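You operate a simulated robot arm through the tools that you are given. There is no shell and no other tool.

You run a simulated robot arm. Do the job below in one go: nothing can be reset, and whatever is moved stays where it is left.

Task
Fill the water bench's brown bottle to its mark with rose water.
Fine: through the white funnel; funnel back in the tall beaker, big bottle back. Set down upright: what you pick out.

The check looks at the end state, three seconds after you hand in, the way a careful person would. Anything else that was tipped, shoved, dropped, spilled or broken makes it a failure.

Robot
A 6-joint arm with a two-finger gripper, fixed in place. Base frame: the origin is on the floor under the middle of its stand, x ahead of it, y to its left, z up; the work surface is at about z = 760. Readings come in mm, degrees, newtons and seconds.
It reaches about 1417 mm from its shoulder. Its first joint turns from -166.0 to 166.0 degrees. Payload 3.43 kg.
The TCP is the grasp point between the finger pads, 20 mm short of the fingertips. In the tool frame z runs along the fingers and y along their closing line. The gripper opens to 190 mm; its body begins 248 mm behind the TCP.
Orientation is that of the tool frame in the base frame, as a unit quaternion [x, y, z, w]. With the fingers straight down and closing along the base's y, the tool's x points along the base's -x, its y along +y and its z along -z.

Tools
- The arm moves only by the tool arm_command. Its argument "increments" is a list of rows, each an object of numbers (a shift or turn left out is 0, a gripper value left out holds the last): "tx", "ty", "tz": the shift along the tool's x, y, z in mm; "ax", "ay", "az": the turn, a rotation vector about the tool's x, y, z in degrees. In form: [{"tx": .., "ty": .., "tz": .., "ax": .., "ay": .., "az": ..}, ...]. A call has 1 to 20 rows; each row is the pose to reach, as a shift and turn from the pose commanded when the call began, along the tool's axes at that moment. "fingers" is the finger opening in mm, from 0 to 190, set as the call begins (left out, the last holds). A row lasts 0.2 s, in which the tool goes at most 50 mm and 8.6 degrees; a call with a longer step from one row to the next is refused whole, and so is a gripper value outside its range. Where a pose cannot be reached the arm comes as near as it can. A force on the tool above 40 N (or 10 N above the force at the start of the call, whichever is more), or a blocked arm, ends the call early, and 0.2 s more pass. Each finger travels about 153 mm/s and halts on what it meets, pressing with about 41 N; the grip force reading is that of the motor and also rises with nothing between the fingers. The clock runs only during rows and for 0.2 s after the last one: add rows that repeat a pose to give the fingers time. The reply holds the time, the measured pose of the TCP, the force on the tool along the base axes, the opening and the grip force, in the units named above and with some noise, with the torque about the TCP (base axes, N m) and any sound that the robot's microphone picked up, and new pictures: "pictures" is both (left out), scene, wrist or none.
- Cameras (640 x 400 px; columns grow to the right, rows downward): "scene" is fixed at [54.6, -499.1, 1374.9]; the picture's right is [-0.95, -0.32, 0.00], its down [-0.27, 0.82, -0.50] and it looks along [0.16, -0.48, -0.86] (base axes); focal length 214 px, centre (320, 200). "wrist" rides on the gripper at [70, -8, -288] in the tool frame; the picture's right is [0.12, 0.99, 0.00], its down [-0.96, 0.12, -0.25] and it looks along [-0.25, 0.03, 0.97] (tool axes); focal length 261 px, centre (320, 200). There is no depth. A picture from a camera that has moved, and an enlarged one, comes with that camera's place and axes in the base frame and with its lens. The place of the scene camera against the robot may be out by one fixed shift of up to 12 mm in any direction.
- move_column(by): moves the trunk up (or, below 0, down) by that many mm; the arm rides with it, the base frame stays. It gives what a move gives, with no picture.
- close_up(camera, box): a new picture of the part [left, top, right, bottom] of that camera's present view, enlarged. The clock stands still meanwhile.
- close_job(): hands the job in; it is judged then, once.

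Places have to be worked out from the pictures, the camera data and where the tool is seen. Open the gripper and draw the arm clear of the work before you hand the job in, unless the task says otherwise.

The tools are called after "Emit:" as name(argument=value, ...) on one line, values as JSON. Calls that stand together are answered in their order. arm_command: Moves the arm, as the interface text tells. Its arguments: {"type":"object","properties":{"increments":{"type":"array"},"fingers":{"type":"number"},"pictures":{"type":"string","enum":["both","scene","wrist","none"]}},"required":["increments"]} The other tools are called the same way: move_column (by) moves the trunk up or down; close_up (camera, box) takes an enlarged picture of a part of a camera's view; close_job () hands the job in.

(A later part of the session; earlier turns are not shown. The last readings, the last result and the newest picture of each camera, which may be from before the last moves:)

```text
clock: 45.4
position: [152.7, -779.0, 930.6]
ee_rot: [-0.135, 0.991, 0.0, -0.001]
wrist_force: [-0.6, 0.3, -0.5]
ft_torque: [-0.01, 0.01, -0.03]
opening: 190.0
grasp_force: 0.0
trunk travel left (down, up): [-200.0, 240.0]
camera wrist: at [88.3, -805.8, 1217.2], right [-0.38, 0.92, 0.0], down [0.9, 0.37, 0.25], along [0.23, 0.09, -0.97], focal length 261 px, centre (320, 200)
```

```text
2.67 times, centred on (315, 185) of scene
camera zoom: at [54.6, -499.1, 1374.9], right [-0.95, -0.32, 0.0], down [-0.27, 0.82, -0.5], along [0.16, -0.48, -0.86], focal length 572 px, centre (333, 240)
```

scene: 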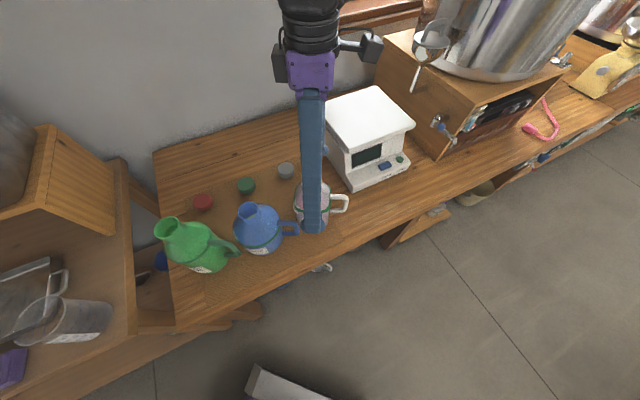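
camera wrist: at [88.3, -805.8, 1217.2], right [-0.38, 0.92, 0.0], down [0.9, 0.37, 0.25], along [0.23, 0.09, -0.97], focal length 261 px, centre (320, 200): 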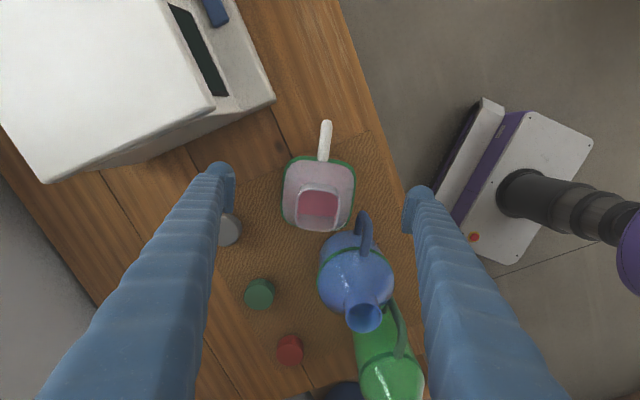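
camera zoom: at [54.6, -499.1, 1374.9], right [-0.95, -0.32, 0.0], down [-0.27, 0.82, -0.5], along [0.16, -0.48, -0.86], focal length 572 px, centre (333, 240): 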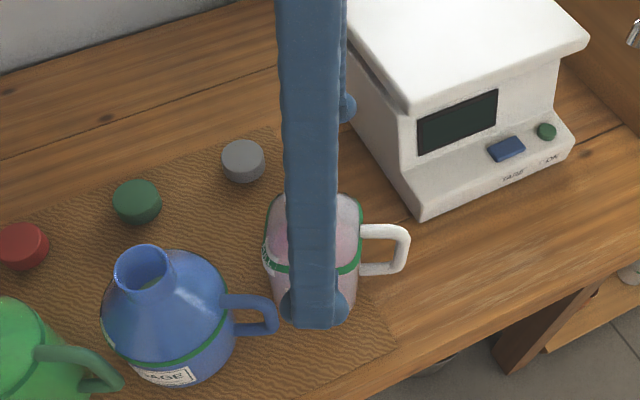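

Alignment holds: bottle centre is 1.3 mm off in y and the sage handle stays ≥8 mm outside the finger's width. I correct and descend to TCP z ≈ 835.

Emit:
arm_command(increments=[{"ty": -1.3, "tz": 10}, {"ty": -1.3, "tz": 30}, {"ty": -1.3, "tz": 50}, {"ty": -1.3, "tz": 70}, {"ty": -1.3, "tz": 85}, {"ty": -1.3, "tz": 95}, {"ty": -1.3, "tz": 95}], pictures="both")

Emit:
close_up(camera="wrist", box=[200, 110, 440, 290])

Emit:
close_up(camera="scene", box=[235, 140, 375, 260])

```text
clock: 47.0
position: [155.1, -780.1, 834.4]
ee_rot: [-0.135, 0.991, 0.0, 0.001]
wrist_force: [-0.8, 0.2, -1.0]
ft_torque: [0.0, -0.03, 0.0]
opening: 189.8
grasp_force: 0.1
trunk travel left (down, up): [-200.0, 240.0]
camera wrist: at [89.5, -807.1, 1121.4], right [-0.38, 0.92, 0.0], down [0.9, 0.37, 0.25], along [0.23, 0.09, -0.97], focal length 261 px, centre (320, 200)
```

scene: 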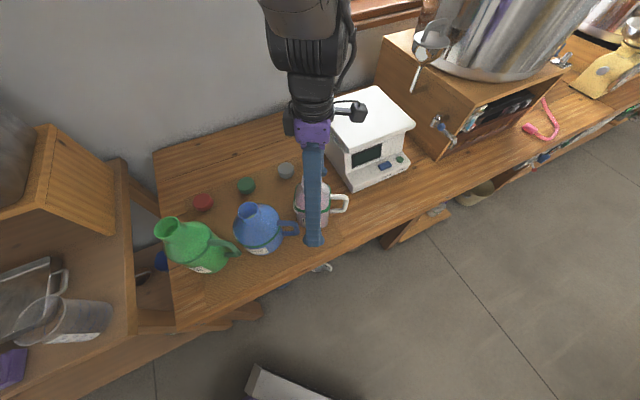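
wrist: 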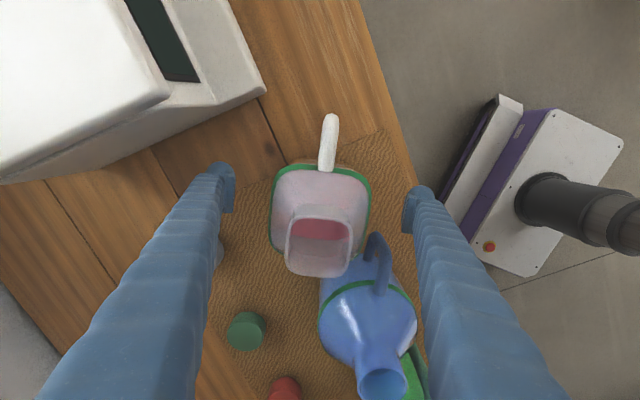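

```text
2.22 times, centred on (320, 200) of wrist
camera zoom: at [89.5, -807.1, 1121.4], right [-0.38, 0.92, 0.0], down [0.9, 0.37, 0.25], along [0.23, 0.09, -0.97], focal length 579 px, centre (320, 200)
```

zoom: 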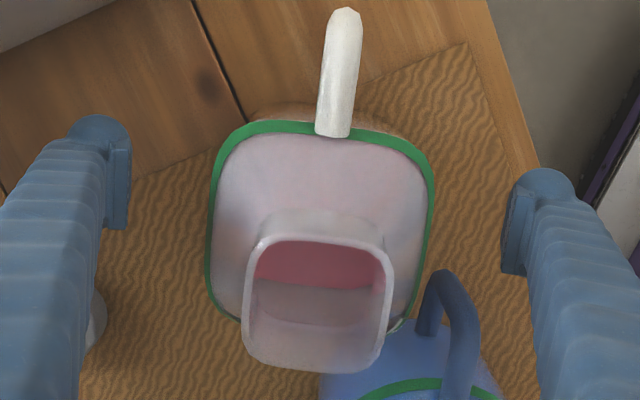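

```text
3.33 times, centred on (305, 200) of scene
camera zoom: at [54.6, -499.1, 1374.9], right [-0.95, -0.32, 0.0], down [-0.27, 0.82, -0.5], along [0.16, -0.48, -0.86], focal length 715 px, centre (370, 200)
```

zoom: 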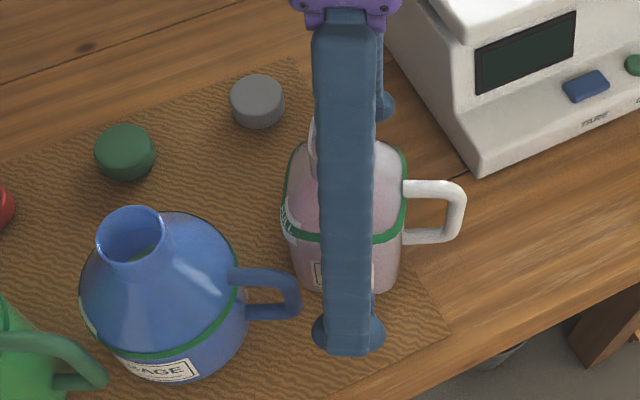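

In the scene view the front finger's path clears the sage handle's tip. I close on the rose bottle's front and back faces.

Emit:
arm_command(increments=[{"tz": 0}, {"tz": 0}, {"tz": 0}, {"tz": 0}, {"tz": 0}], fingers=70, pictures="both")

Emit:
close_up(camera="wrist", box=[200, 110, 440, 290])

Emit:
close_up(camera="scene", box=[235, 140, 375, 260])

```text
clock: 48.2
position: [154.8, -780.2, 835.7]
ee_rot: [-0.135, 0.991, -0.001, 0.0]
wrist_force: [0.0, -0.9, 0.1]
ft_torque: [-0.07, -0.02, -0.15]
opening: 105.4
grasp_force: 40.5
trunk travel left (down, up): [-200.0, 240.0]
camera wrist: at [89.5, -807.1, 1121.5], right [-0.38, 0.92, 0.0], down [0.9, 0.37, 0.25], along [0.23, 0.09, -0.97], focal length 261 px, centre (320, 200)
```

scene: 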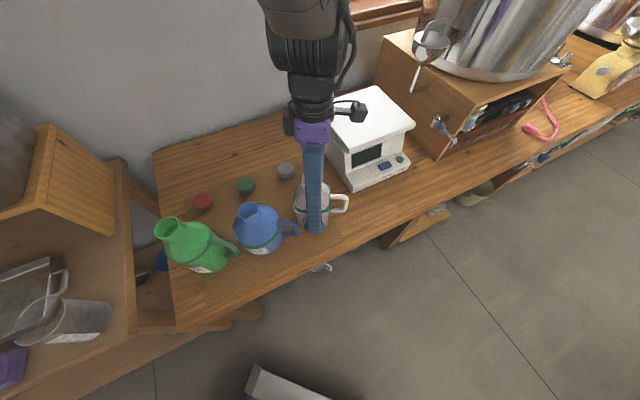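
wrist: 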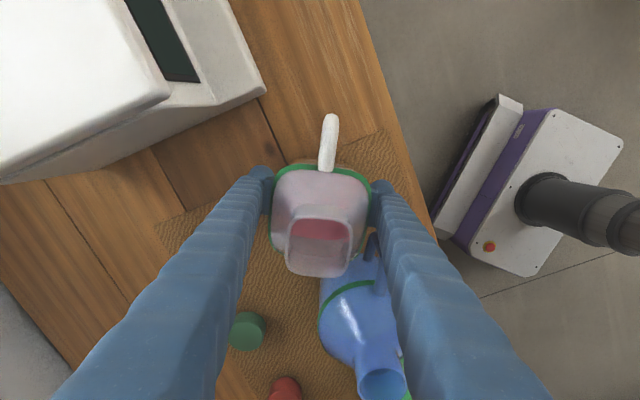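

```text
2.22 times, centred on (320, 200) of wrist
camera zoom: at [89.5, -807.1, 1121.5], right [-0.38, 0.92, 0.0], down [0.9, 0.37, 0.25], along [0.23, 0.09, -0.97], focal length 579 px, centre (320, 200)
```

zoom: 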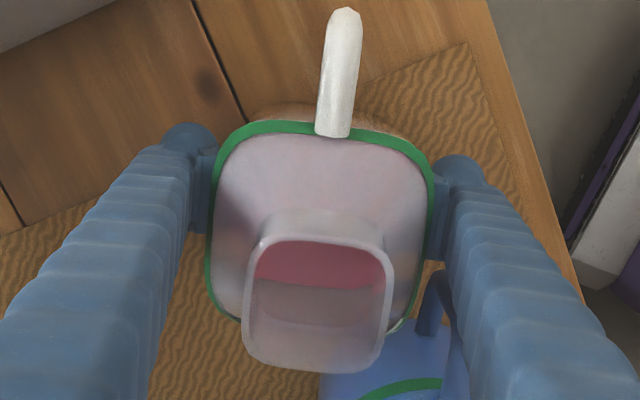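

```text
3.33 times, centred on (305, 200) of scene
camera zoom: at [54.6, -499.1, 1374.9], right [-0.95, -0.32, 0.0], down [-0.27, 0.82, -0.5], along [0.16, -0.48, -0.86], focal length 715 px, centre (370, 200)
```

zoom: 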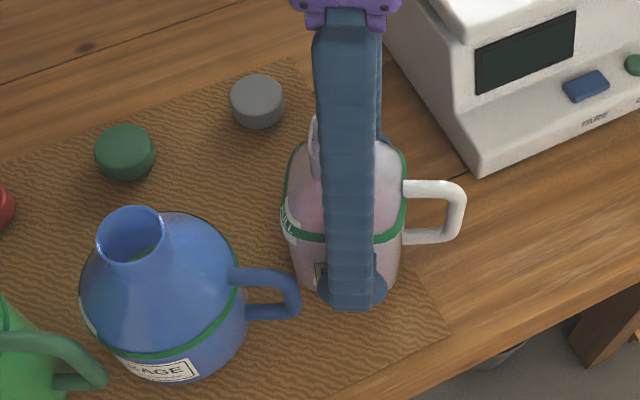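

Gripped at 105.4 mm with 40.5 N; nothing shifted (grasp pose ≈ (154.8, -780.0, 835), yaw 15.5°). I lift a little first to test the hold and the weight.

Emit:
arm_command(increments=[{"tz": -2}, {"tz": -5}, {"tz": -9}, {"tz": -14}, {"tz": -20}, {"tz": -20}], pictures="both")

Emit:
close_up(camera="wrist", box=[200, 110, 440, 290])

Emit:
close_up(camera="scene", box=[235, 140, 375, 260])

```text
clock: 49.6
position: [156.1, -779.5, 854.8]
ee_rot: [-0.134, 0.991, 0.0, 0.0]
wrist_force: [0.8, 0.8, -5.7]
ft_torque: [-0.03, 0.06, 0.01]
opening: 105.4
grasp_force: 41.0
trunk travel left (down, up): [-200.0, 240.0]
camera wrist: at [90.5, -806.9, 1141.0], right [-0.38, 0.92, 0.0], down [0.9, 0.37, 0.25], along [0.23, 0.09, -0.97], focal length 261 px, centre (320, 200)
```

scene: 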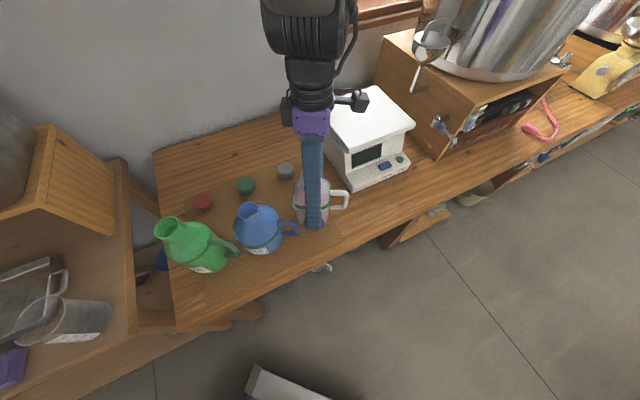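
wrist: 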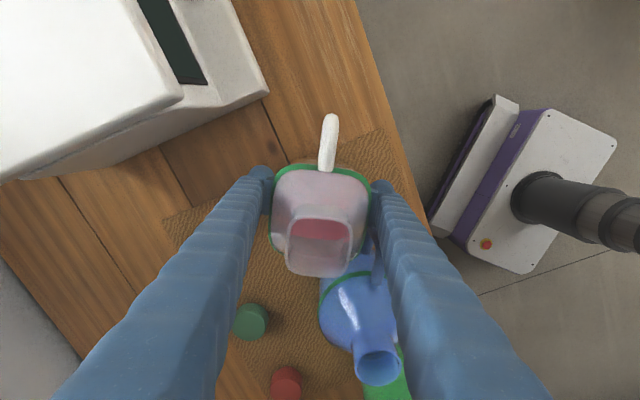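

```text
2.22 times, centred on (320, 200) of wrist
camera zoom: at [90.5, -806.9, 1141.0], right [-0.38, 0.92, 0.0], down [0.9, 0.37, 0.25], along [0.23, 0.09, -0.97], focal length 579 px, centre (320, 200)
```

zoom: 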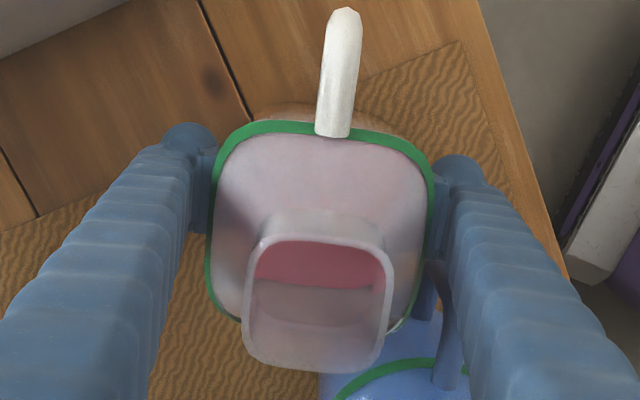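

```text
3.33 times, centred on (305, 200) of scene
camera zoom: at [54.6, -499.1, 1374.9], right [-0.95, -0.32, 0.0], down [-0.27, 0.82, -0.5], along [0.16, -0.48, -0.86], focal length 715 px, centre (370, 200)
```

zoom: 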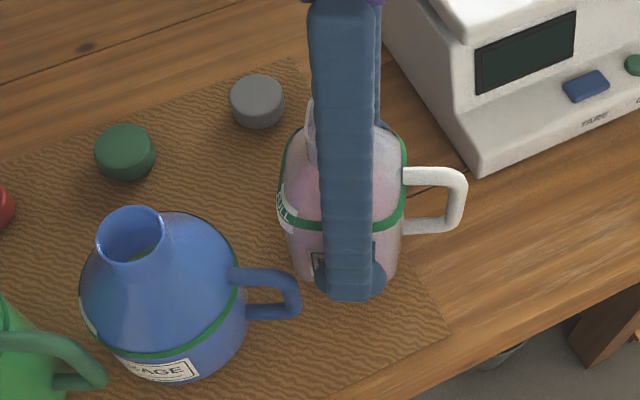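

The bottle came up cleanly (≈5.7 N load, no slip in the view). I zoom in to judge how full it is before carrying it.

Emit:
close_up(camera="scene", box=[290, 170, 350, 240])

Emit:
arm_command(increments=[{"tz": -10}, {"tz": -25}, {"tz": -45}, {"tz": -70}, {"tz": -100}, {"tz": -130}, {"tz": -160}, {"tz": -190}, {"tz": -210}, {"tz": -220}, {"tz": -220}, {"tz": -220}, {"tz": -220}], pictures="both")

```text
5.71 times, centred on (320, 205) of scene
camera zoom: at [54.6, -499.1, 1374.9], right [-0.95, -0.32, 0.0], down [-0.27, 0.82, -0.5], along [0.16, -0.48, -0.86], focal length 1226 px, centre (320, 171)
```

zoom: 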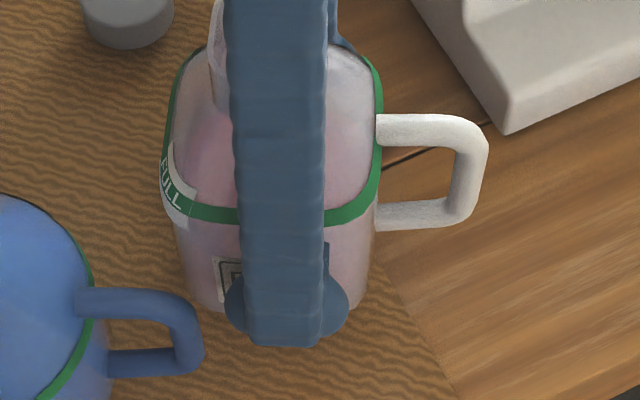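

```text
clock: 52.4
position: [153.8, -781.8, 1074.2]
ee_rot: [-0.135, 0.991, 0.0, 0.0]
wrist_force: [0.3, 0.0, -5.5]
ft_torque: [-0.02, 0.07, 0.0]
opening: 105.2
grasp_force: 40.7
trunk travel left (down, up): [-200.0, 240.0]
camera wrist: at [89.3, -808.8, 1360.9], right [-0.38, 0.92, 0.0], down [0.9, 0.37, 0.25], along [0.23, 0.09, -0.97], focal length 261 px, centre (320, 200)
```

scene: 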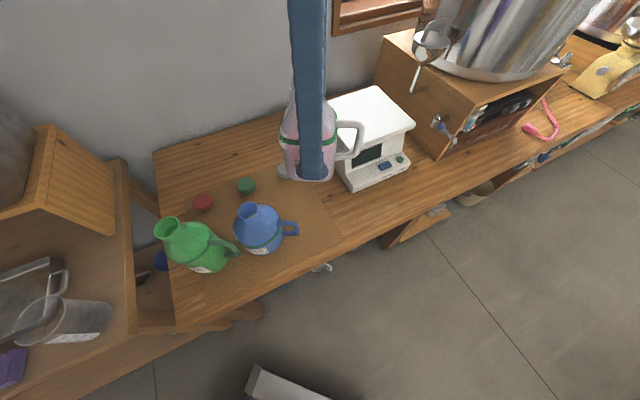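
wrist: 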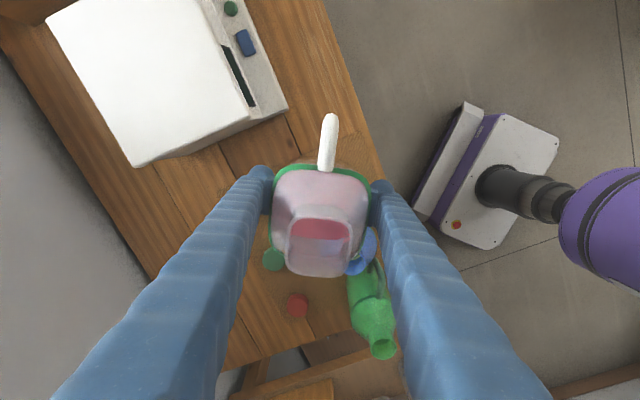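

The load reads a steady ~5.6 N. I zoom in on the held bottle in both views to fix where its mouth and lip are relative to the TCP.

Emit:
close_up(camera="wrist", box=[260, 150, 380, 290])

Emit:
close_up(camera="scene", box=[260, 80, 380, 200])

```text
2.86 times, centred on (320, 220) of wrist
camera zoom: at [89.3, -808.8, 1360.9], right [-0.38, 0.92, 0.0], down [0.9, 0.37, 0.25], along [0.23, 0.09, -0.97], focal length 745 px, centre (320, 143)
```

zoom: 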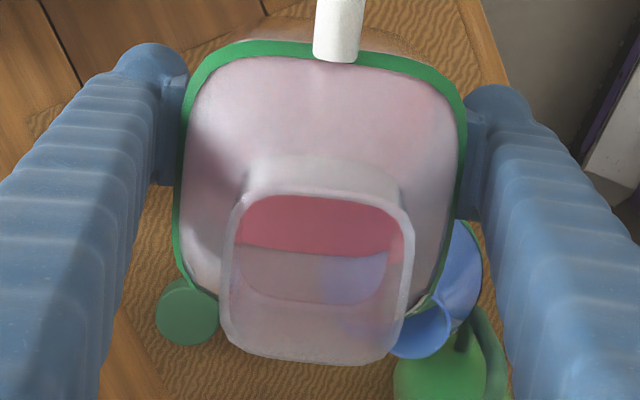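

```text
3.33 times, centred on (320, 140) of scene
camera zoom: at [54.6, -499.1, 1374.9], right [-0.95, -0.32, 0.0], down [-0.27, 0.82, -0.5], along [0.16, -0.48, -0.86], focal length 715 px, centre (320, 400)
```

zoom: 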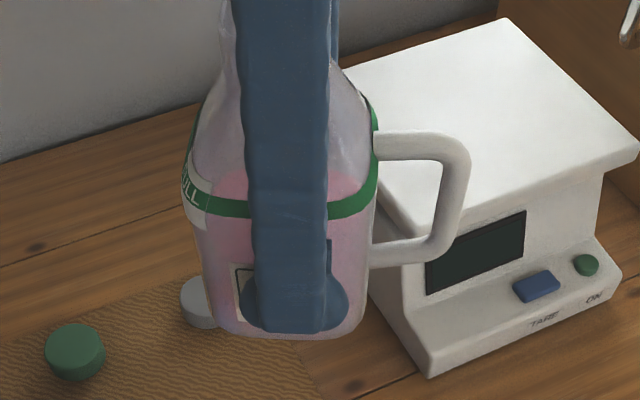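

The level in the rose bottle shows at its FILL ring, and its lip lies at about tool (-32, 1, -115). The tank's two taps (knobs near (789,-308,1063) and (962,-283,1042)) rule out pouring from the -y side, so I'll pour with the gripper leaning back toward the robot and the bottle on the +x side. First: raise and carry it, turning yaw on the way.

Emit:
arm_command(increments=[{"tz": -20}, {"tz": -50}, {"tz": -80}, {"tx": -8, "ty": 7.6, "tz": -86, "az": -1.9}, {"tx": -27.4, "ty": 25.5, "tz": -86, "az": -6.4}, {"tx": -54.9, "ty": 51, "tz": -86, "az": -12.7}, {"tx": -82.3, "ty": 76.5, "tz": -86, "az": -19.1}, {"tx": -109.8, "ty": 102, "tz": -86, "az": -25.4}, {"tx": -137.2, "ty": 127.5, "tz": -86, "az": -31.8}, {"tx": -164.7, "ty": 153, "tz": -86, "az": -38.2}, {"tx": -192.1, "ty": 178.5, "tz": -86, "az": -44.5}, {"tx": -219.6, "ty": 204, "tz": -86, "az": -50.9}, {"tx": -247, "ty": 229.5, "tz": -86, "az": -57.2}, {"tx": -274.5, "ty": 255, "tz": -86, "az": -63.6}, {"tx": -294, "ty": 273, "tz": -86, "az": -68.1}, {"tx": -302, "ty": 280.4, "tz": -86, "az": -70}, {"tx": -302, "ty": 280.4, "tz": -86, "az": -70}], pictures="both")

```text
clock: 56.0
position: [371.1, -427.9, 1159.8]
ee_rot: [-0.679, 0.734, 0.0, 0.0]
wrist_force: [0.0, -0.2, -5.3]
ft_torque: [-0.06, -0.01, 0.01]
opening: 105.4
grasp_force: 41.0
trunk travel left (down, up): [-200.0, 240.0]
camera wrist: at [374.6, -498.7, 1446.7], right [-1.0, -0.04, 0.0], down [-0.04, 0.97, 0.25], along [-0.01, 0.25, -0.97], focal length 261 px, centre (320, 200)
```

scene: 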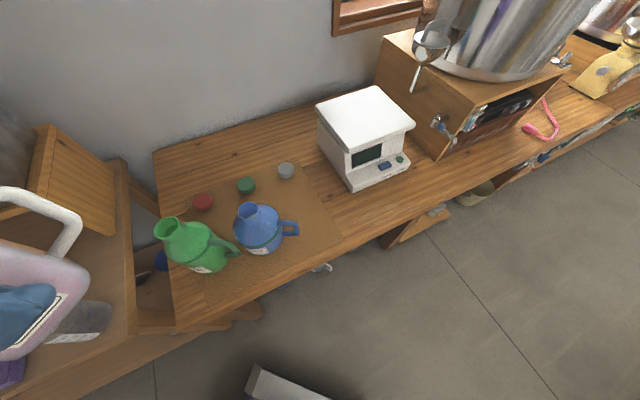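
wrist: 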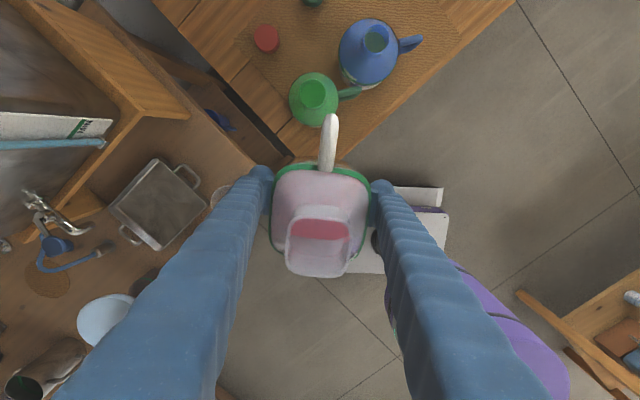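

Carry went smoothly. Let me zoom in on the tank taps and funnel from here before continuing past them.

Emit:
close_up(camera="wrist", box=[0, 140, 240, 330])

```text
2.11 times, centred on (120, 235) of wrist
camera zoom: at [374.6, -498.7, 1446.7], right [-1.0, -0.04, 0.0], down [-0.04, 0.97, 0.25], along [-0.01, 0.25, -0.97], focal length 549 px, centre (741, 126)
```

zoom: 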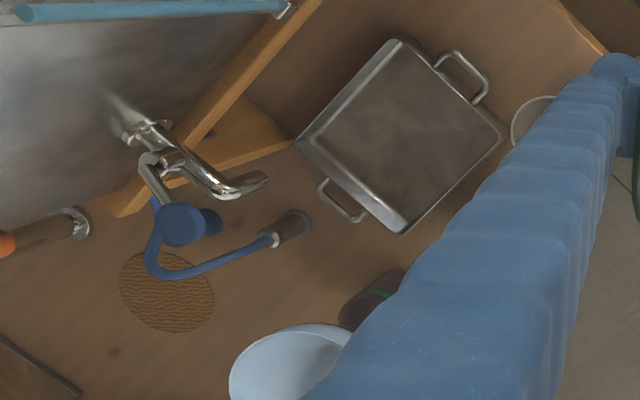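

The taps are confirmed and my route stays clear of them. I continue carrying the upright bottle, turning until the tool x axis points radially outward (yaw +89.5°), ending above and before the funnel at z ≈ 1235.

Emit:
arm_command(increments=[{"tx": -12, "ty": -6, "tz": -5, "az": -2}, {"tx": -40, "ty": -22, "tz": -10, "az": -6}, {"tx": -74, "ty": -42, "tz": -15, "az": -11.5}, {"tx": -110, "ty": -63, "tz": -20, "az": -17.5}, {"tx": -146, "ty": -83, "tz": -25, "az": -23.5}, {"tx": -183, "ty": -104, "tz": -30, "az": -29.5}, {"tx": -220, "ty": -125, "tz": -35, "az": -35.5}, {"tx": -256, "ty": -146, "tz": -40, "az": -41.5}, {"tx": -288, "ty": -168, "tz": -45, "az": -47.5}, {"tx": -308, "ty": -203, "tz": -50, "az": -53.5}, {"tx": -321, "ty": -241, "tz": -55, "az": -59.5}, {"tx": -334, "ty": -280, "tz": -60, "az": -65.5}, {"tx": -347, "ty": -320, "tz": -65, "az": -71.5}, {"tx": -359, "ty": -359, "tz": -70, "az": -77}, {"tx": -371, "ty": -397, "tz": -75, "az": -82.5}, {"tx": -380, "ty": -428, "tz": -75, "az": -87}, {"tx": -387.5, "ty": -450, "tz": -75, "az": -89.5}, {"tx": -387.5, "ty": -450, "tz": -75, "az": -89.5}, {"tx": -387.5, "ty": -450, "tz": -75, "az": -89.5}], pictures="both")

```text
clock: 60.0
position: [844.5, -40.7, 1231.5]
ee_rot: [0.997, -0.08, 0.0, 0.018]
wrist_force: [0.1, -1.3, -6.6]
ft_torque: [0.18, 0.08, -0.03]
opening: 105.2
grasp_force: 40.7
out of reach, approached as far as the arm can: row 15, 16, 17, 18, 19
trunk travel left (down, up): [-200.0, 240.0]
camera wrist: at [916.2, -34.9, 1517.6], right [-0.04, -1.0, 0.03], down [-0.97, 0.05, 0.25], along [-0.25, -0.02, -0.97], focal length 261 px, centre (320, 200)
```

scene: 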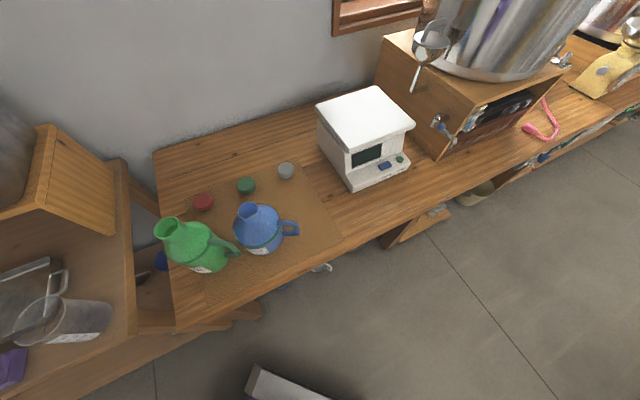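
wrist: 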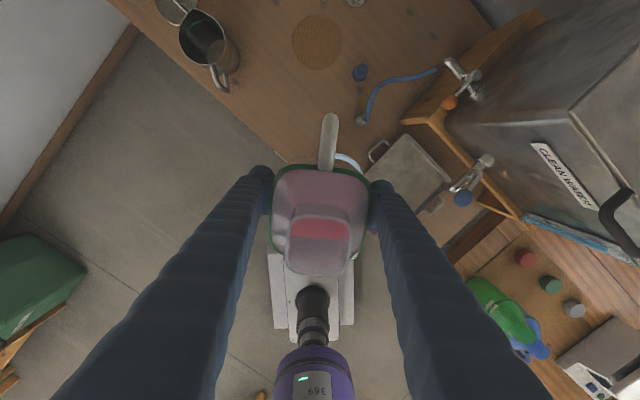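

The last rows hit a joint limit (yaw relative to the base), so the hand stopped slightly twisted at (844.5, -40.7). I turn the yaw back 17° so that the bottle will lean along azimuth ~158°, away from that limit, and reread the pose.

Emit:
arm_command(increments=[{"az": 5}, {"az": 11}, {"az": 17}, {"az": 17}, {"az": 17}], pictures="wrist")

```text
clock: 61.2
position: [842.4, -39.8, 1233.1]
ee_rot: [0.974, -0.227, 0.003, 0.017]
wrist_force: [0.0, -0.2, -5.8]
ft_torque: [0.03, -0.02, 0.03]
opening: 105.0
grasp_force: 41.4
trunk travel left (down, up): [-200.0, 240.0]
camera wrist: at [909.6, -53.4, 1519.7], right [-0.33, -0.94, 0.03], down [-0.91, 0.33, 0.24], along [-0.23, 0.05, -0.97], focal length 261 px, centre (320, 200)
```

wrist: 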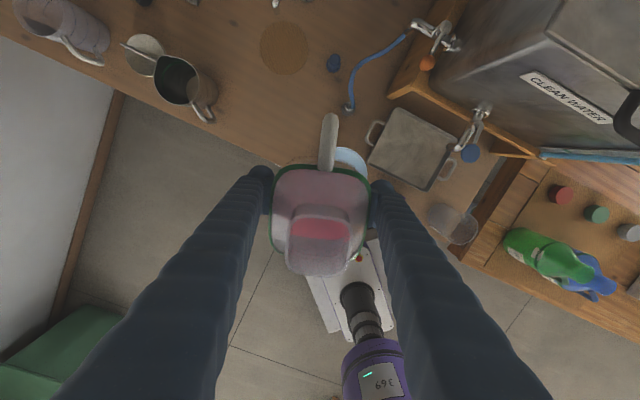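

The hand is level to within 2° at (842, -40, 1233), tool x at azimuth -26°, which is clear of the limit. I level it and move above the tilt-start spot at about (940, -140, 1253), away from taps and hose.

Emit:
arm_command(increments=[{"tx": 15, "ty": 5, "tz": -3, "ax": 0.5, "ay": -0.2}, {"tx": 40, "ty": 14, "tz": -6, "ax": 1, "ay": -0.4}, {"tx": 70, "ty": 25, "tz": -10, "ax": 1.82, "ay": -0.78}, {"tx": 100, "ty": 36, "tz": -14, "ax": 1.82, "ay": -0.78}, {"tx": 122, "ty": 44, "tz": -16.7, "ax": 1.82, "ay": -0.78}, {"tx": 132, "ty": 47.2, "tz": -16.7, "ax": 1.82, "ay": -0.78}, {"tx": 132, "ty": 47.2, "tz": -16.7, "ax": 1.82, "ay": -0.78}, {"tx": 132, "ty": 47.2, "tz": -16.7, "ax": 1.82, "ay": -0.78}], pictures="wrist")

```text
clock: 63.0
position: [924.5, -138.4, 1245.3]
ee_rot: [0.974, -0.225, 0.0, 0.0]
wrist_force: [0.5, -0.3, -6.2]
ft_torque: [-0.01, -0.01, 0.01]
opening: 105.3
grasp_force: 41.3
out of reach, approached as far as the arm can: row 5, 6, 7, 8
trunk travel left (down, up): [-200.0, 240.0]
camera wrist: at [990.9, -161.3, 1533.5], right [-0.33, -0.94, 0.0], down [-0.92, 0.32, 0.24], along [-0.23, 0.08, -0.97], focal length 261 px, centre (320, 200)
```

wrist: 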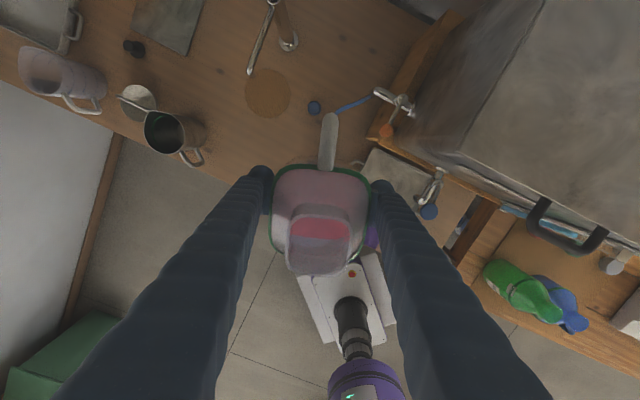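

Level now at (924.5, -138.4, 1245). I lower to about 1120 while tilting 45° toward the robot; the lip then stays above the funnel and well below the angle at which it would pour.

Emit:
arm_command(increments=[{"tx": -1, "ty": -1, "tz": 15, "ay": 3}, {"tx": -2, "ty": -2, "tz": 35, "ay": 9}, {"tx": -3, "ty": -3, "tz": 58, "ay": 16}, {"tx": -4, "ty": -4, "tz": 80, "ay": 23}, {"tx": -4.4, "ty": -4.5, "tz": 100, "ay": 30}, {"tx": -4.4, "ty": -4.5, "tz": 115, "ay": 37}, {"tx": -4.4, "ty": -4.5, "tz": 122, "ay": 42}, {"tx": -4.4, "ty": -4.5, "tz": 125, "ay": 45}, {"tx": -4.4, "ty": -4.5, "tz": 125, "ay": 45}, {"tx": -4.4, "ty": -4.5, "tz": 125, "ay": 45}], pictures="wrist")

Emit:
close_up(camera="wrist", box=[230, 140, 410, 400])

```text
clock: 65.2
position: [923.4, -132.2, 1120.5]
ee_rot: [0.9, -0.209, 0.373, 0.086]
wrist_force: [0.1, 0.2, -5.7]
ft_torque: [0.02, -0.01, 0.01]
opening: 105.2
grasp_force: 41.1
trunk travel left (down, up): [-200.0, 240.0]
camera wrist: at [789.0, -56.1, 1372.2], right [-0.36, -0.93, 0.08], down [-0.82, 0.27, -0.51], along [0.45, -0.25, -0.86], focal length 261 px, centre (320, 200)
```

wrist: 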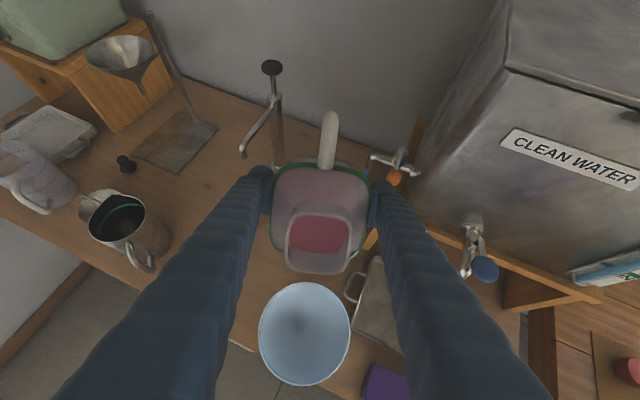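

```text
1.54 times, centred on (320, 270) of wrist
camera zoom: at [789.0, -56.1, 1372.2], right [-0.36, -0.93, 0.08], down [-0.82, 0.27, -0.51], along [0.45, -0.25, -0.86], focal length 401 px, centre (320, 92)
```

zoom: 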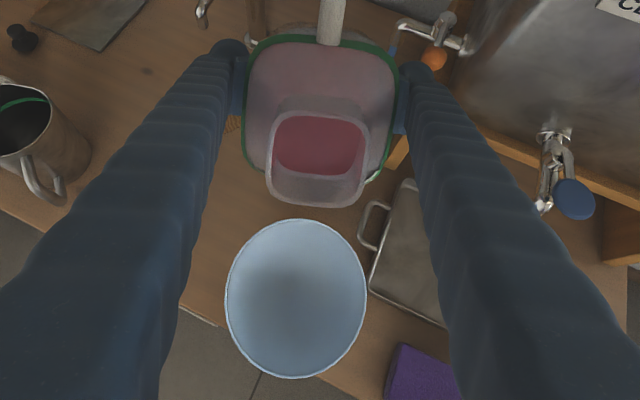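

Excellent view: rose mouth above, funnel right below; the lip's plumb line falls inside the funnel, slightly on the bottle's side of centre as intended. I lower to the pouring height while tilting to 58°.

Emit:
arm_command(increments=[{"tx": -6, "ty": 0, "tz": 8, "ay": 1.5}, {"tx": -17, "ty": 0.4, "tz": 22, "ay": 4.5}, {"tx": -29, "ty": 0.6, "tz": 37, "ay": 7.5}, {"tx": -40, "ty": 0.8, "tz": 51, "ay": 10.5}, {"tx": -47, "ty": 1, "tz": 60, "ay": 12.3}, {"tx": -49.4, "ty": 1, "tz": 63.1, "ay": 13}, {"tx": -49.4, "ty": 1, "tz": 63.1, "ay": 13}, {"tx": -49.4, "ty": 1, "tz": 63.1, "ay": 13}], pictures="wrist")

Emit:
close_up(camera="wrist", box=[230, 140, 410, 400])

```text
clock: 67.0
position: [931.7, -137.0, 1043.1]
ee_rot: [0.852, -0.198, 0.473, 0.109]
wrist_force: [-0.4, 0.4, -6.6]
ft_torque: [0.07, 0.0, 0.01]
opening: 105.4
grasp_force: 41.1
trunk travel left (down, up): [-200.0, 240.0]
camera wrist: at [750.0, -38.2, 1253.3], right [-0.38, -0.92, 0.1], down [-0.7, 0.21, -0.69], along [0.61, -0.33, -0.72], focal length 261 px, centre (320, 200)
```

wrist: 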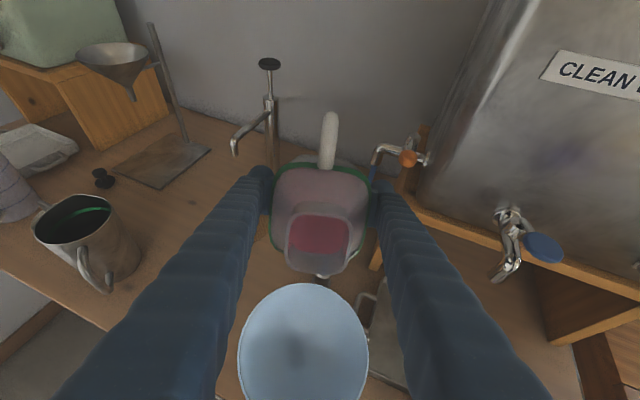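

```text
1.54 times, centred on (320, 270) of wrist
camera zoom: at [750.0, -38.2, 1253.3], right [-0.38, -0.92, 0.1], down [-0.7, 0.21, -0.69], along [0.61, -0.33, -0.72], focal length 401 px, centre (320, 92)
```

zoom: 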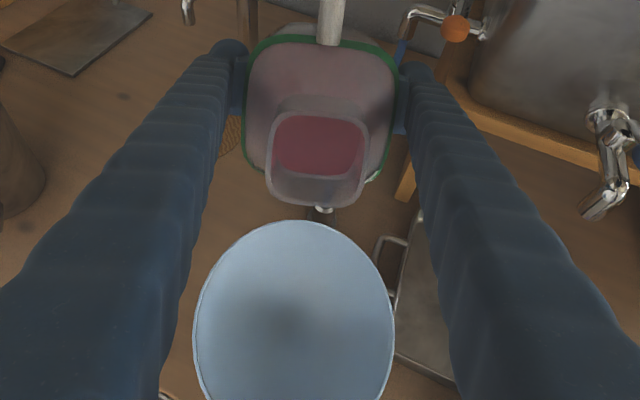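

At 58° there is no flow yet. From here I pivot about the lip in small steps; first to 61°.

Emit:
arm_command(increments=[{"tx": 2.0, "tz": -0.58, "ay": 1}, {"tx": 3.99, "tz": -1.19, "ay": 2}, {"tx": 5.98, "tz": -1.83, "ay": 3}, {"tx": 5.98, "tz": -1.83, "ay": 3}, {"tx": 5.98, "tz": -1.83, "ay": 3}], pictures="wrist")

Emit:
close_up(camera="wrist", box=[260, 190, 390, 400])

```text
clock: 68.2
position: [932.5, -136.6, 1048.1]
ee_rot: [0.839, -0.195, 0.495, 0.116]
wrist_force: [-0.6, -0.2, -5.7]
ft_torque: [-0.02, -0.02, -0.01]
opening: 105.0
grasp_force: 40.8
trunk travel left (down, up): [-200.0, 240.0]
camera wrist: at [741.3, -33.8, 1247.5], right [-0.39, -0.92, 0.1], down [-0.66, 0.2, -0.72], along [0.64, -0.35, -0.68], focal length 261 px, centre (320, 200)
```

wrist: 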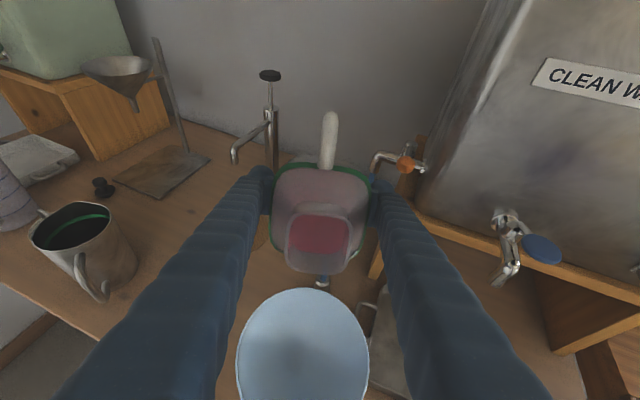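

```text
1.90 times, centred on (325, 295) of wrist
camera zoom: at [741.3, -33.8, 1247.5], right [-0.39, -0.92, 0.1], down [-0.66, 0.2, -0.72], along [0.64, -0.35, -0.68], focal length 496 px, centre (310, 19)
```

zoom: 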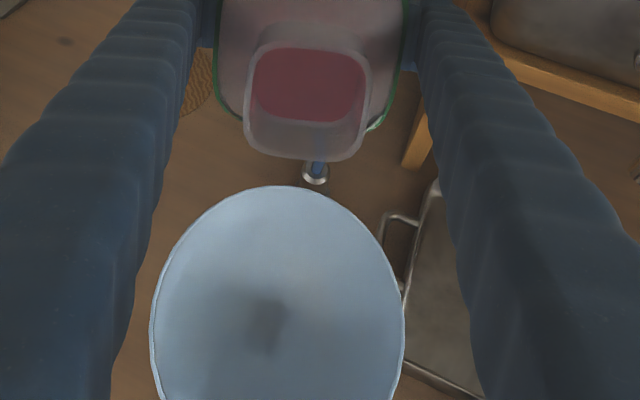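

No flow at 61°, though liquid has moved into the neck toward the lip. I tilt on to 64°.

Emit:
arm_command(increments=[{"tx": 2.0, "tz": -0.58, "ay": 1}, {"tx": 3.99, "tz": -1.19, "ay": 2}, {"tx": 5.98, "tz": -1.83, "ay": 3}, {"tx": 5.98, "tz": -1.83, "ay": 3}, {"tx": 5.98, "tz": -1.83, "ay": 3}], pictures="wrist")

Emit:
close_up(camera="wrist", box=[260, 190, 390, 400])

```text
clock: 69.4
position: [934.0, -138.1, 1052.9]
ee_rot: [0.826, -0.192, 0.517, 0.12]
wrist_force: [-0.1, -1.0, -5.2]
ft_torque: [0.0, -0.01, -0.05]
opening: 105.2
grasp_force: 40.7
trunk travel left (down, up): [-200.0, 240.0]
camera wrist: at [733.0, -29.9, 1241.6], right [-0.39, -0.91, 0.11], down [-0.63, 0.18, -0.76], along [0.67, -0.36, -0.64], focal length 261 px, centre (320, 200)
```

wrist: 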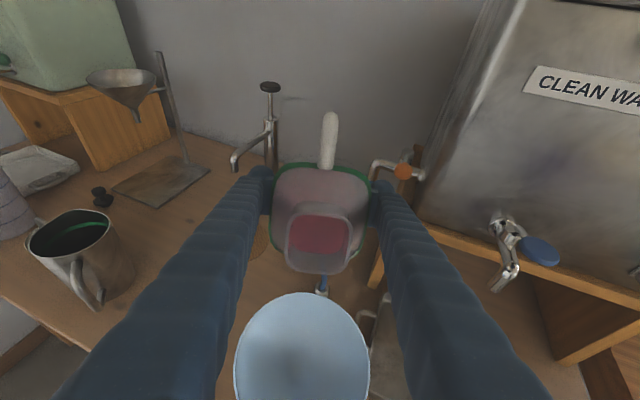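

```text
1.90 times, centred on (325, 295) of wrist
camera zoom: at [733.0, -29.9, 1241.6], right [-0.39, -0.91, 0.11], down [-0.63, 0.18, -0.76], along [0.67, -0.36, -0.64], focal length 496 px, centre (310, 19)
```

zoom: 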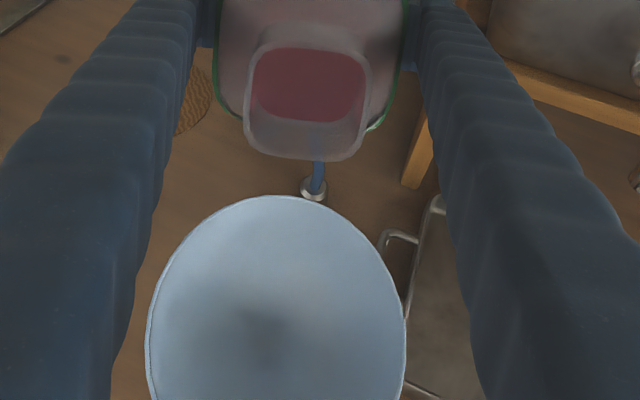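

Still dry at the lip. I continue to 67°.

Emit:
arm_command(increments=[{"tx": 2.0, "tz": -0.58, "ay": 1}, {"tx": 3.99, "tz": -1.19, "ay": 2}, {"tx": 5.98, "tz": -1.83, "ay": 3}, {"tx": 5.98, "tz": -1.83, "ay": 3}], pictures="wrist")

Emit:
close_up(camera="wrist", box=[260, 190, 390, 400])

```text
clock: 70.4
position: [935.3, -136.6, 1060.4]
ee_rot: [0.812, -0.189, 0.539, 0.125]
wrist_force: [-0.2, 0.4, -7.2]
ft_torque: [0.0, -0.01, 0.04]
opening: 105.4
grasp_force: 41.3
trunk travel left (down, up): [-200.0, 240.0]
camera wrist: at [725.5, -25.5, 1235.4], right [-0.4, -0.91, 0.11], down [-0.59, 0.16, -0.79], along [0.7, -0.38, -0.6], focal length 261 px, centre (320, 200)
```

wrist: 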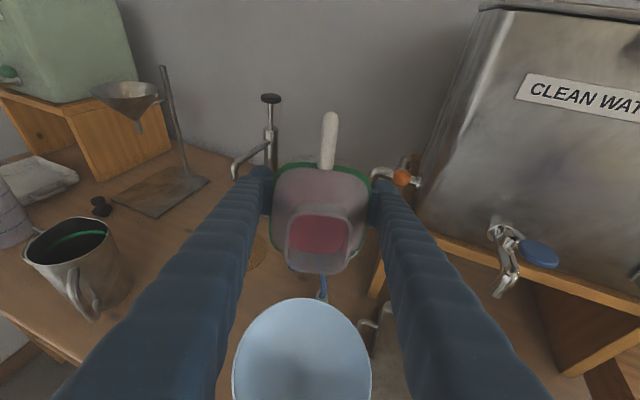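

```text
1.90 times, centred on (325, 295) of wrist
camera zoom: at [725.5, -25.5, 1235.4], right [-0.4, -0.91, 0.11], down [-0.59, 0.16, -0.79], along [0.7, -0.38, -0.6], focal length 496 px, centre (310, 19)
```

zoom: 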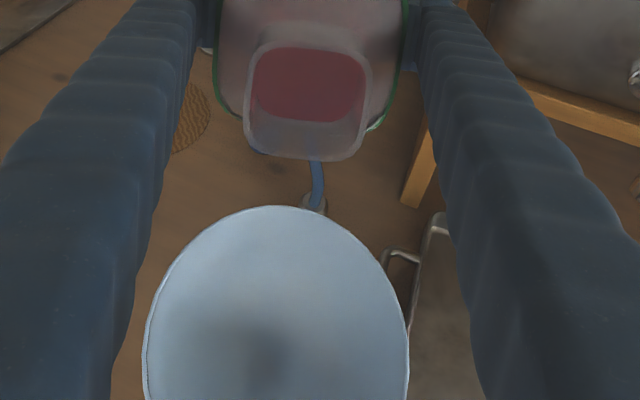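

No flow yet. I zoom right into the mouth to see where the liquid stands.

Emit:
close_up(camera="wrist", box=[265, 150, 375, 290])

```text
2.86 times, centred on (320, 220) of wrist
camera zoom: at [725.5, -25.5, 1235.4], right [-0.4, -0.91, 0.11], down [-0.59, 0.16, -0.79], along [0.7, -0.38, -0.6], focal length 745 px, centre (320, 143)
```

zoom: 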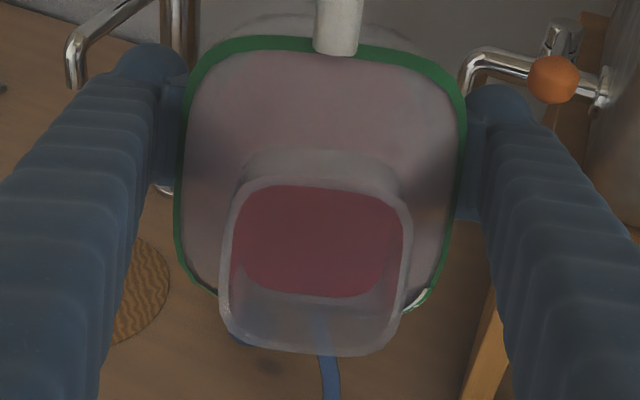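

Neck still dry. I continue to 70°.

Emit:
arm_command(increments=[{"tx": 2.0, "tz": -0.58, "ay": 1}, {"tx": 3.99, "tz": -1.19, "ay": 2}, {"tx": 5.98, "tz": -1.83, "ay": 3}, {"tx": 5.98, "tz": -1.83, "ay": 3}], pictures="wrist")

Emit:
close_up(camera="wrist", box=[260, 160, 390, 400])

```text
clock: 71.4
position: [935.3, -138.4, 1066.8]
ee_rot: [0.797, -0.185, 0.559, 0.13]
wrist_force: [-1.0, -0.6, -5.0]
ft_torque: [0.02, 0.05, 0.0]
opening: 105.3
grasp_force: 41.1
trunk travel left (down, up): [-200.0, 240.0]
camera wrist: at [717.9, -22.4, 1229.2], right [-0.4, -0.91, 0.11], down [-0.55, 0.14, -0.82], along [0.73, -0.39, -0.56], focal length 261 px, centre (320, 200)
```

wrist: 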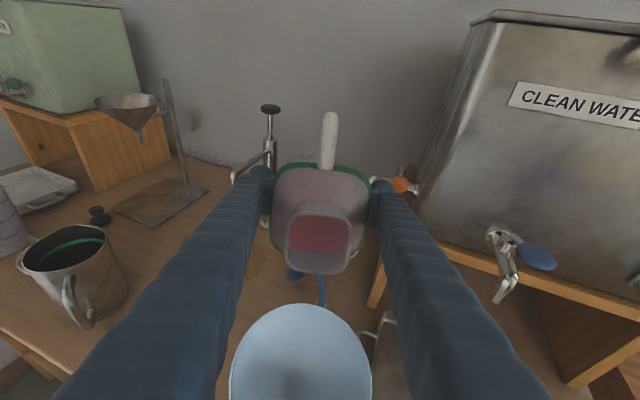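

```text
1.67 times, centred on (325, 280) of wrist
camera zoom: at [717.9, -22.4, 1229.2], right [-0.4, -0.91, 0.11], down [-0.55, 0.14, -0.82], along [0.73, -0.39, -0.56], focal length 434 px, centre (312, 67)
```

zoom: 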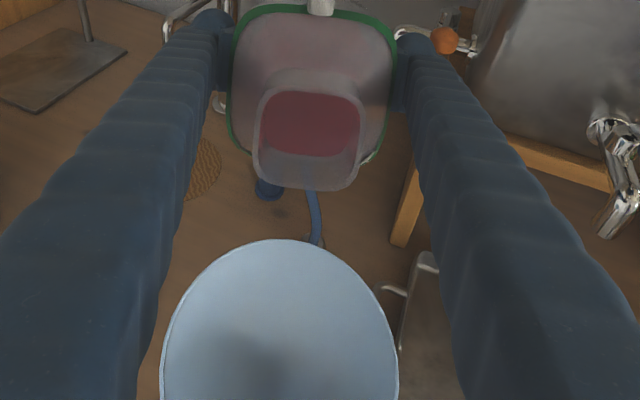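

Still no flow at 70°. On to 73°.

Emit:
arm_command(increments=[{"tx": 2.0, "tz": -0.58, "ay": 1}, {"tx": 3.99, "tz": -1.19, "ay": 2}, {"tx": 5.98, "tz": -1.83, "ay": 3}, {"tx": 5.98, "tz": -1.83, "ay": 3}], pictures="wrist")

Emit:
close_up(camera="wrist", box=[260, 160, 390, 400])

```text
clock: 72.4
position: [935.9, -138.9, 1073.0]
ee_rot: [0.783, -0.182, 0.58, 0.135]
wrist_force: [-1.2, 0.8, -5.6]
ft_torque: [0.03, -0.02, 0.02]
opening: 105.1
grasp_force: 41.4
trunk travel left (down, up): [-200.0, 240.0]
camera wrist: at [711.4, -19.0, 1222.7], right [-0.41, -0.91, 0.11], down [-0.51, 0.12, -0.85], along [0.76, -0.4, -0.52], focal length 261 px, centre (320, 200)
```

wrist: 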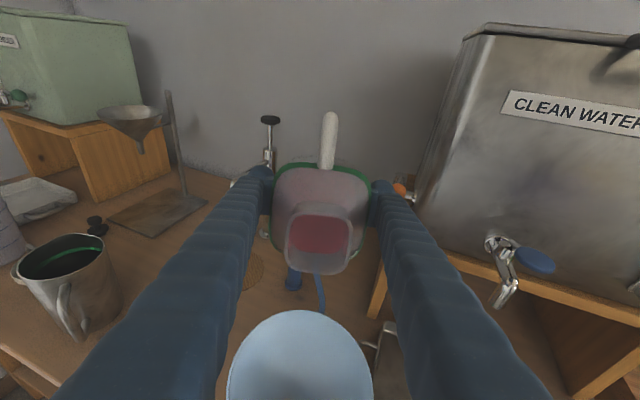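

```text
1.67 times, centred on (325, 280) of wrist
camera zoom: at [711.4, -19.0, 1222.7], right [-0.41, -0.91, 0.11], down [-0.51, 0.12, -0.85], along [0.76, -0.4, -0.52], focal length 434 px, centre (312, 67)
```

zoom: 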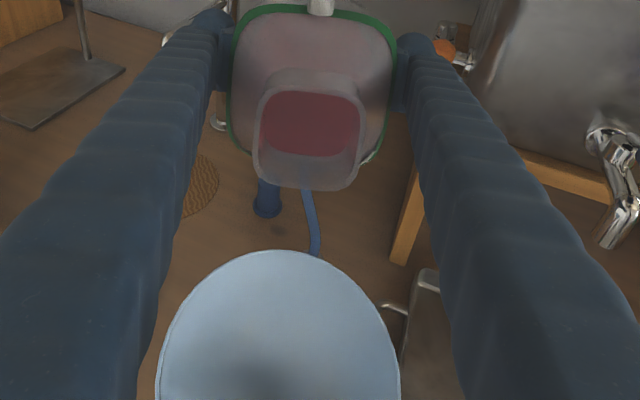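

Still nothing at 73°; the bottle evidently holds less than it looked. I continue to 76°.

Emit:
arm_command(increments=[{"tx": 2.0, "tz": -0.58, "ay": 1}, {"tx": 3.99, "tz": -1.19, "ay": 2}, {"tx": 5.98, "tz": -1.83, "ay": 3}, {"tx": 5.98, "tz": -1.83, "ay": 3}], pictures="wrist")

Emit:
close_up(camera="wrist", box=[260, 160, 390, 400])

```text
clock: 73.4
position: [935.2, -139.2, 1078.1]
ee_rot: [0.767, -0.179, 0.6, 0.14]
wrist_force: [-0.9, -0.5, -5.3]
ft_torque: [0.01, 0.04, -0.01]
opening: 105.3
grasp_force: 40.8
trunk travel left (down, up): [-200.0, 240.0]
camera wrist: at [704.8, -15.2, 1215.7], right [-0.41, -0.9, 0.12], down [-0.47, 0.1, -0.87], along [0.78, -0.41, -0.47], focal length 261 px, centre (320, 200)
```

wrist: 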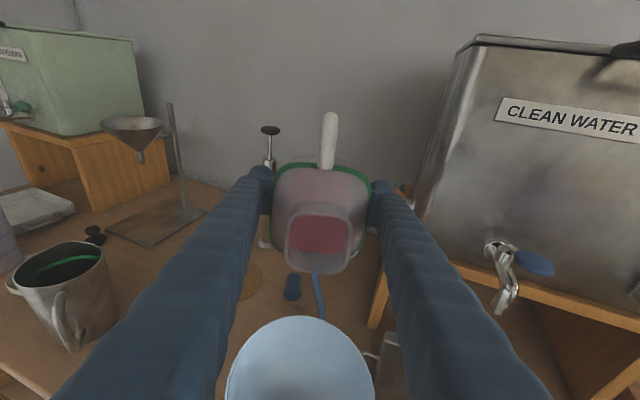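

```text
1.67 times, centred on (325, 280) of wrist
camera zoom: at [704.8, -15.2, 1215.7], right [-0.41, -0.9, 0.12], down [-0.47, 0.1, -0.87], along [0.78, -0.41, -0.47], focal length 434 px, centre (312, 67)
```

zoom: 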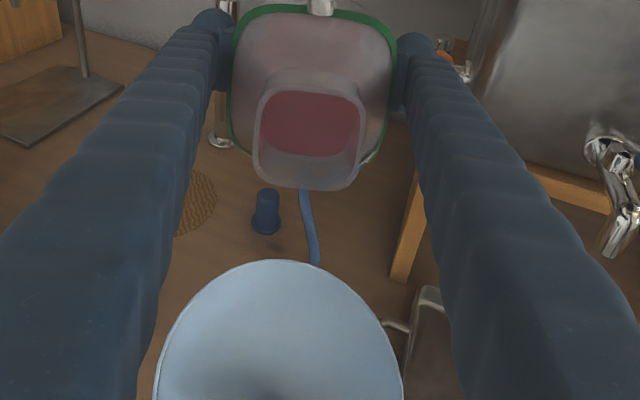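

Emit:
close_up(camera="wrist", box=[265, 150, 375, 290])

```text
2.86 times, centred on (320, 220) of wrist
camera zoom: at [704.8, -15.2, 1215.7], right [-0.41, -0.9, 0.12], down [-0.47, 0.1, -0.87], along [0.78, -0.41, -0.47], focal length 745 px, centre (320, 143)
```

zoom: 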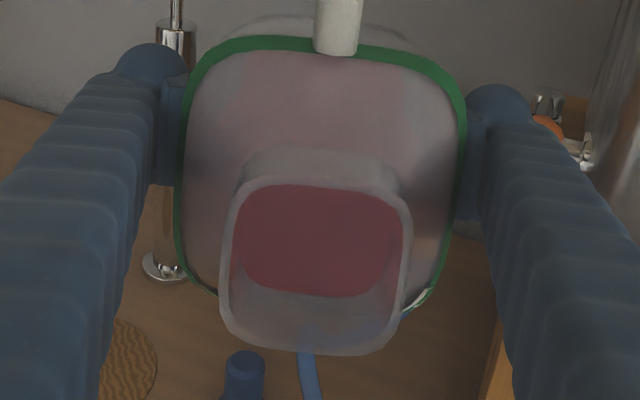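

The neck's lower wall is still dry. I continue pivoting to 79°.

Emit:
arm_command(increments=[{"tx": 2.0, "tz": -0.58, "ay": 1}, {"tx": 3.99, "tz": -1.19, "ay": 2}, {"tx": 5.98, "tz": -1.83, "ay": 3}, {"tx": 5.98, "tz": -1.83, "ay": 3}], pictures="wrist")

Emit:
close_up(camera="wrist", box=[260, 160, 390, 400])

```text
clock: 74.4
position: [934.9, -138.8, 1086.1]
ee_rot: [0.751, -0.175, 0.62, 0.144]
wrist_force: [-0.7, 0.9, -6.1]
ft_torque: [0.0, 0.0, 0.01]
opening: 105.3
grasp_force: 41.7
trunk travel left (down, up): [-200.0, 240.0]
camera wrist: at [697.7, -12.6, 1207.6], right [-0.42, -0.9, 0.12], down [-0.43, 0.08, -0.9], along [0.8, -0.43, -0.42], focal length 261 px, centre (320, 200)
```

wrist: 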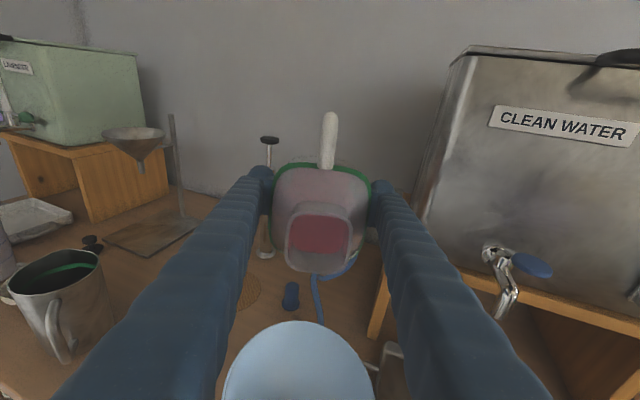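

```text
1.67 times, centred on (325, 280) of wrist
camera zoom: at [697.7, -12.6, 1207.6], right [-0.42, -0.9, 0.12], down [-0.43, 0.08, -0.9], along [0.8, -0.43, -0.42], focal length 434 px, centre (312, 67)
```

zoom: 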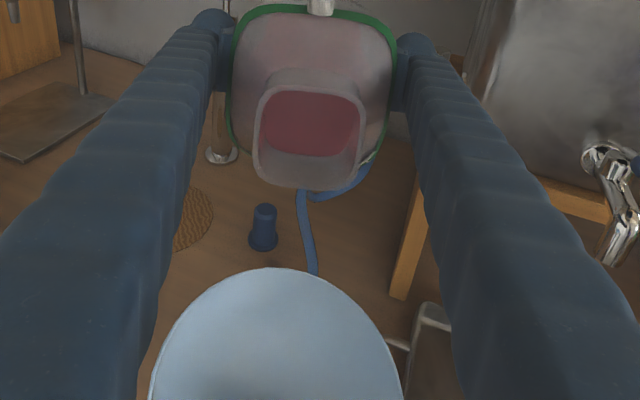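

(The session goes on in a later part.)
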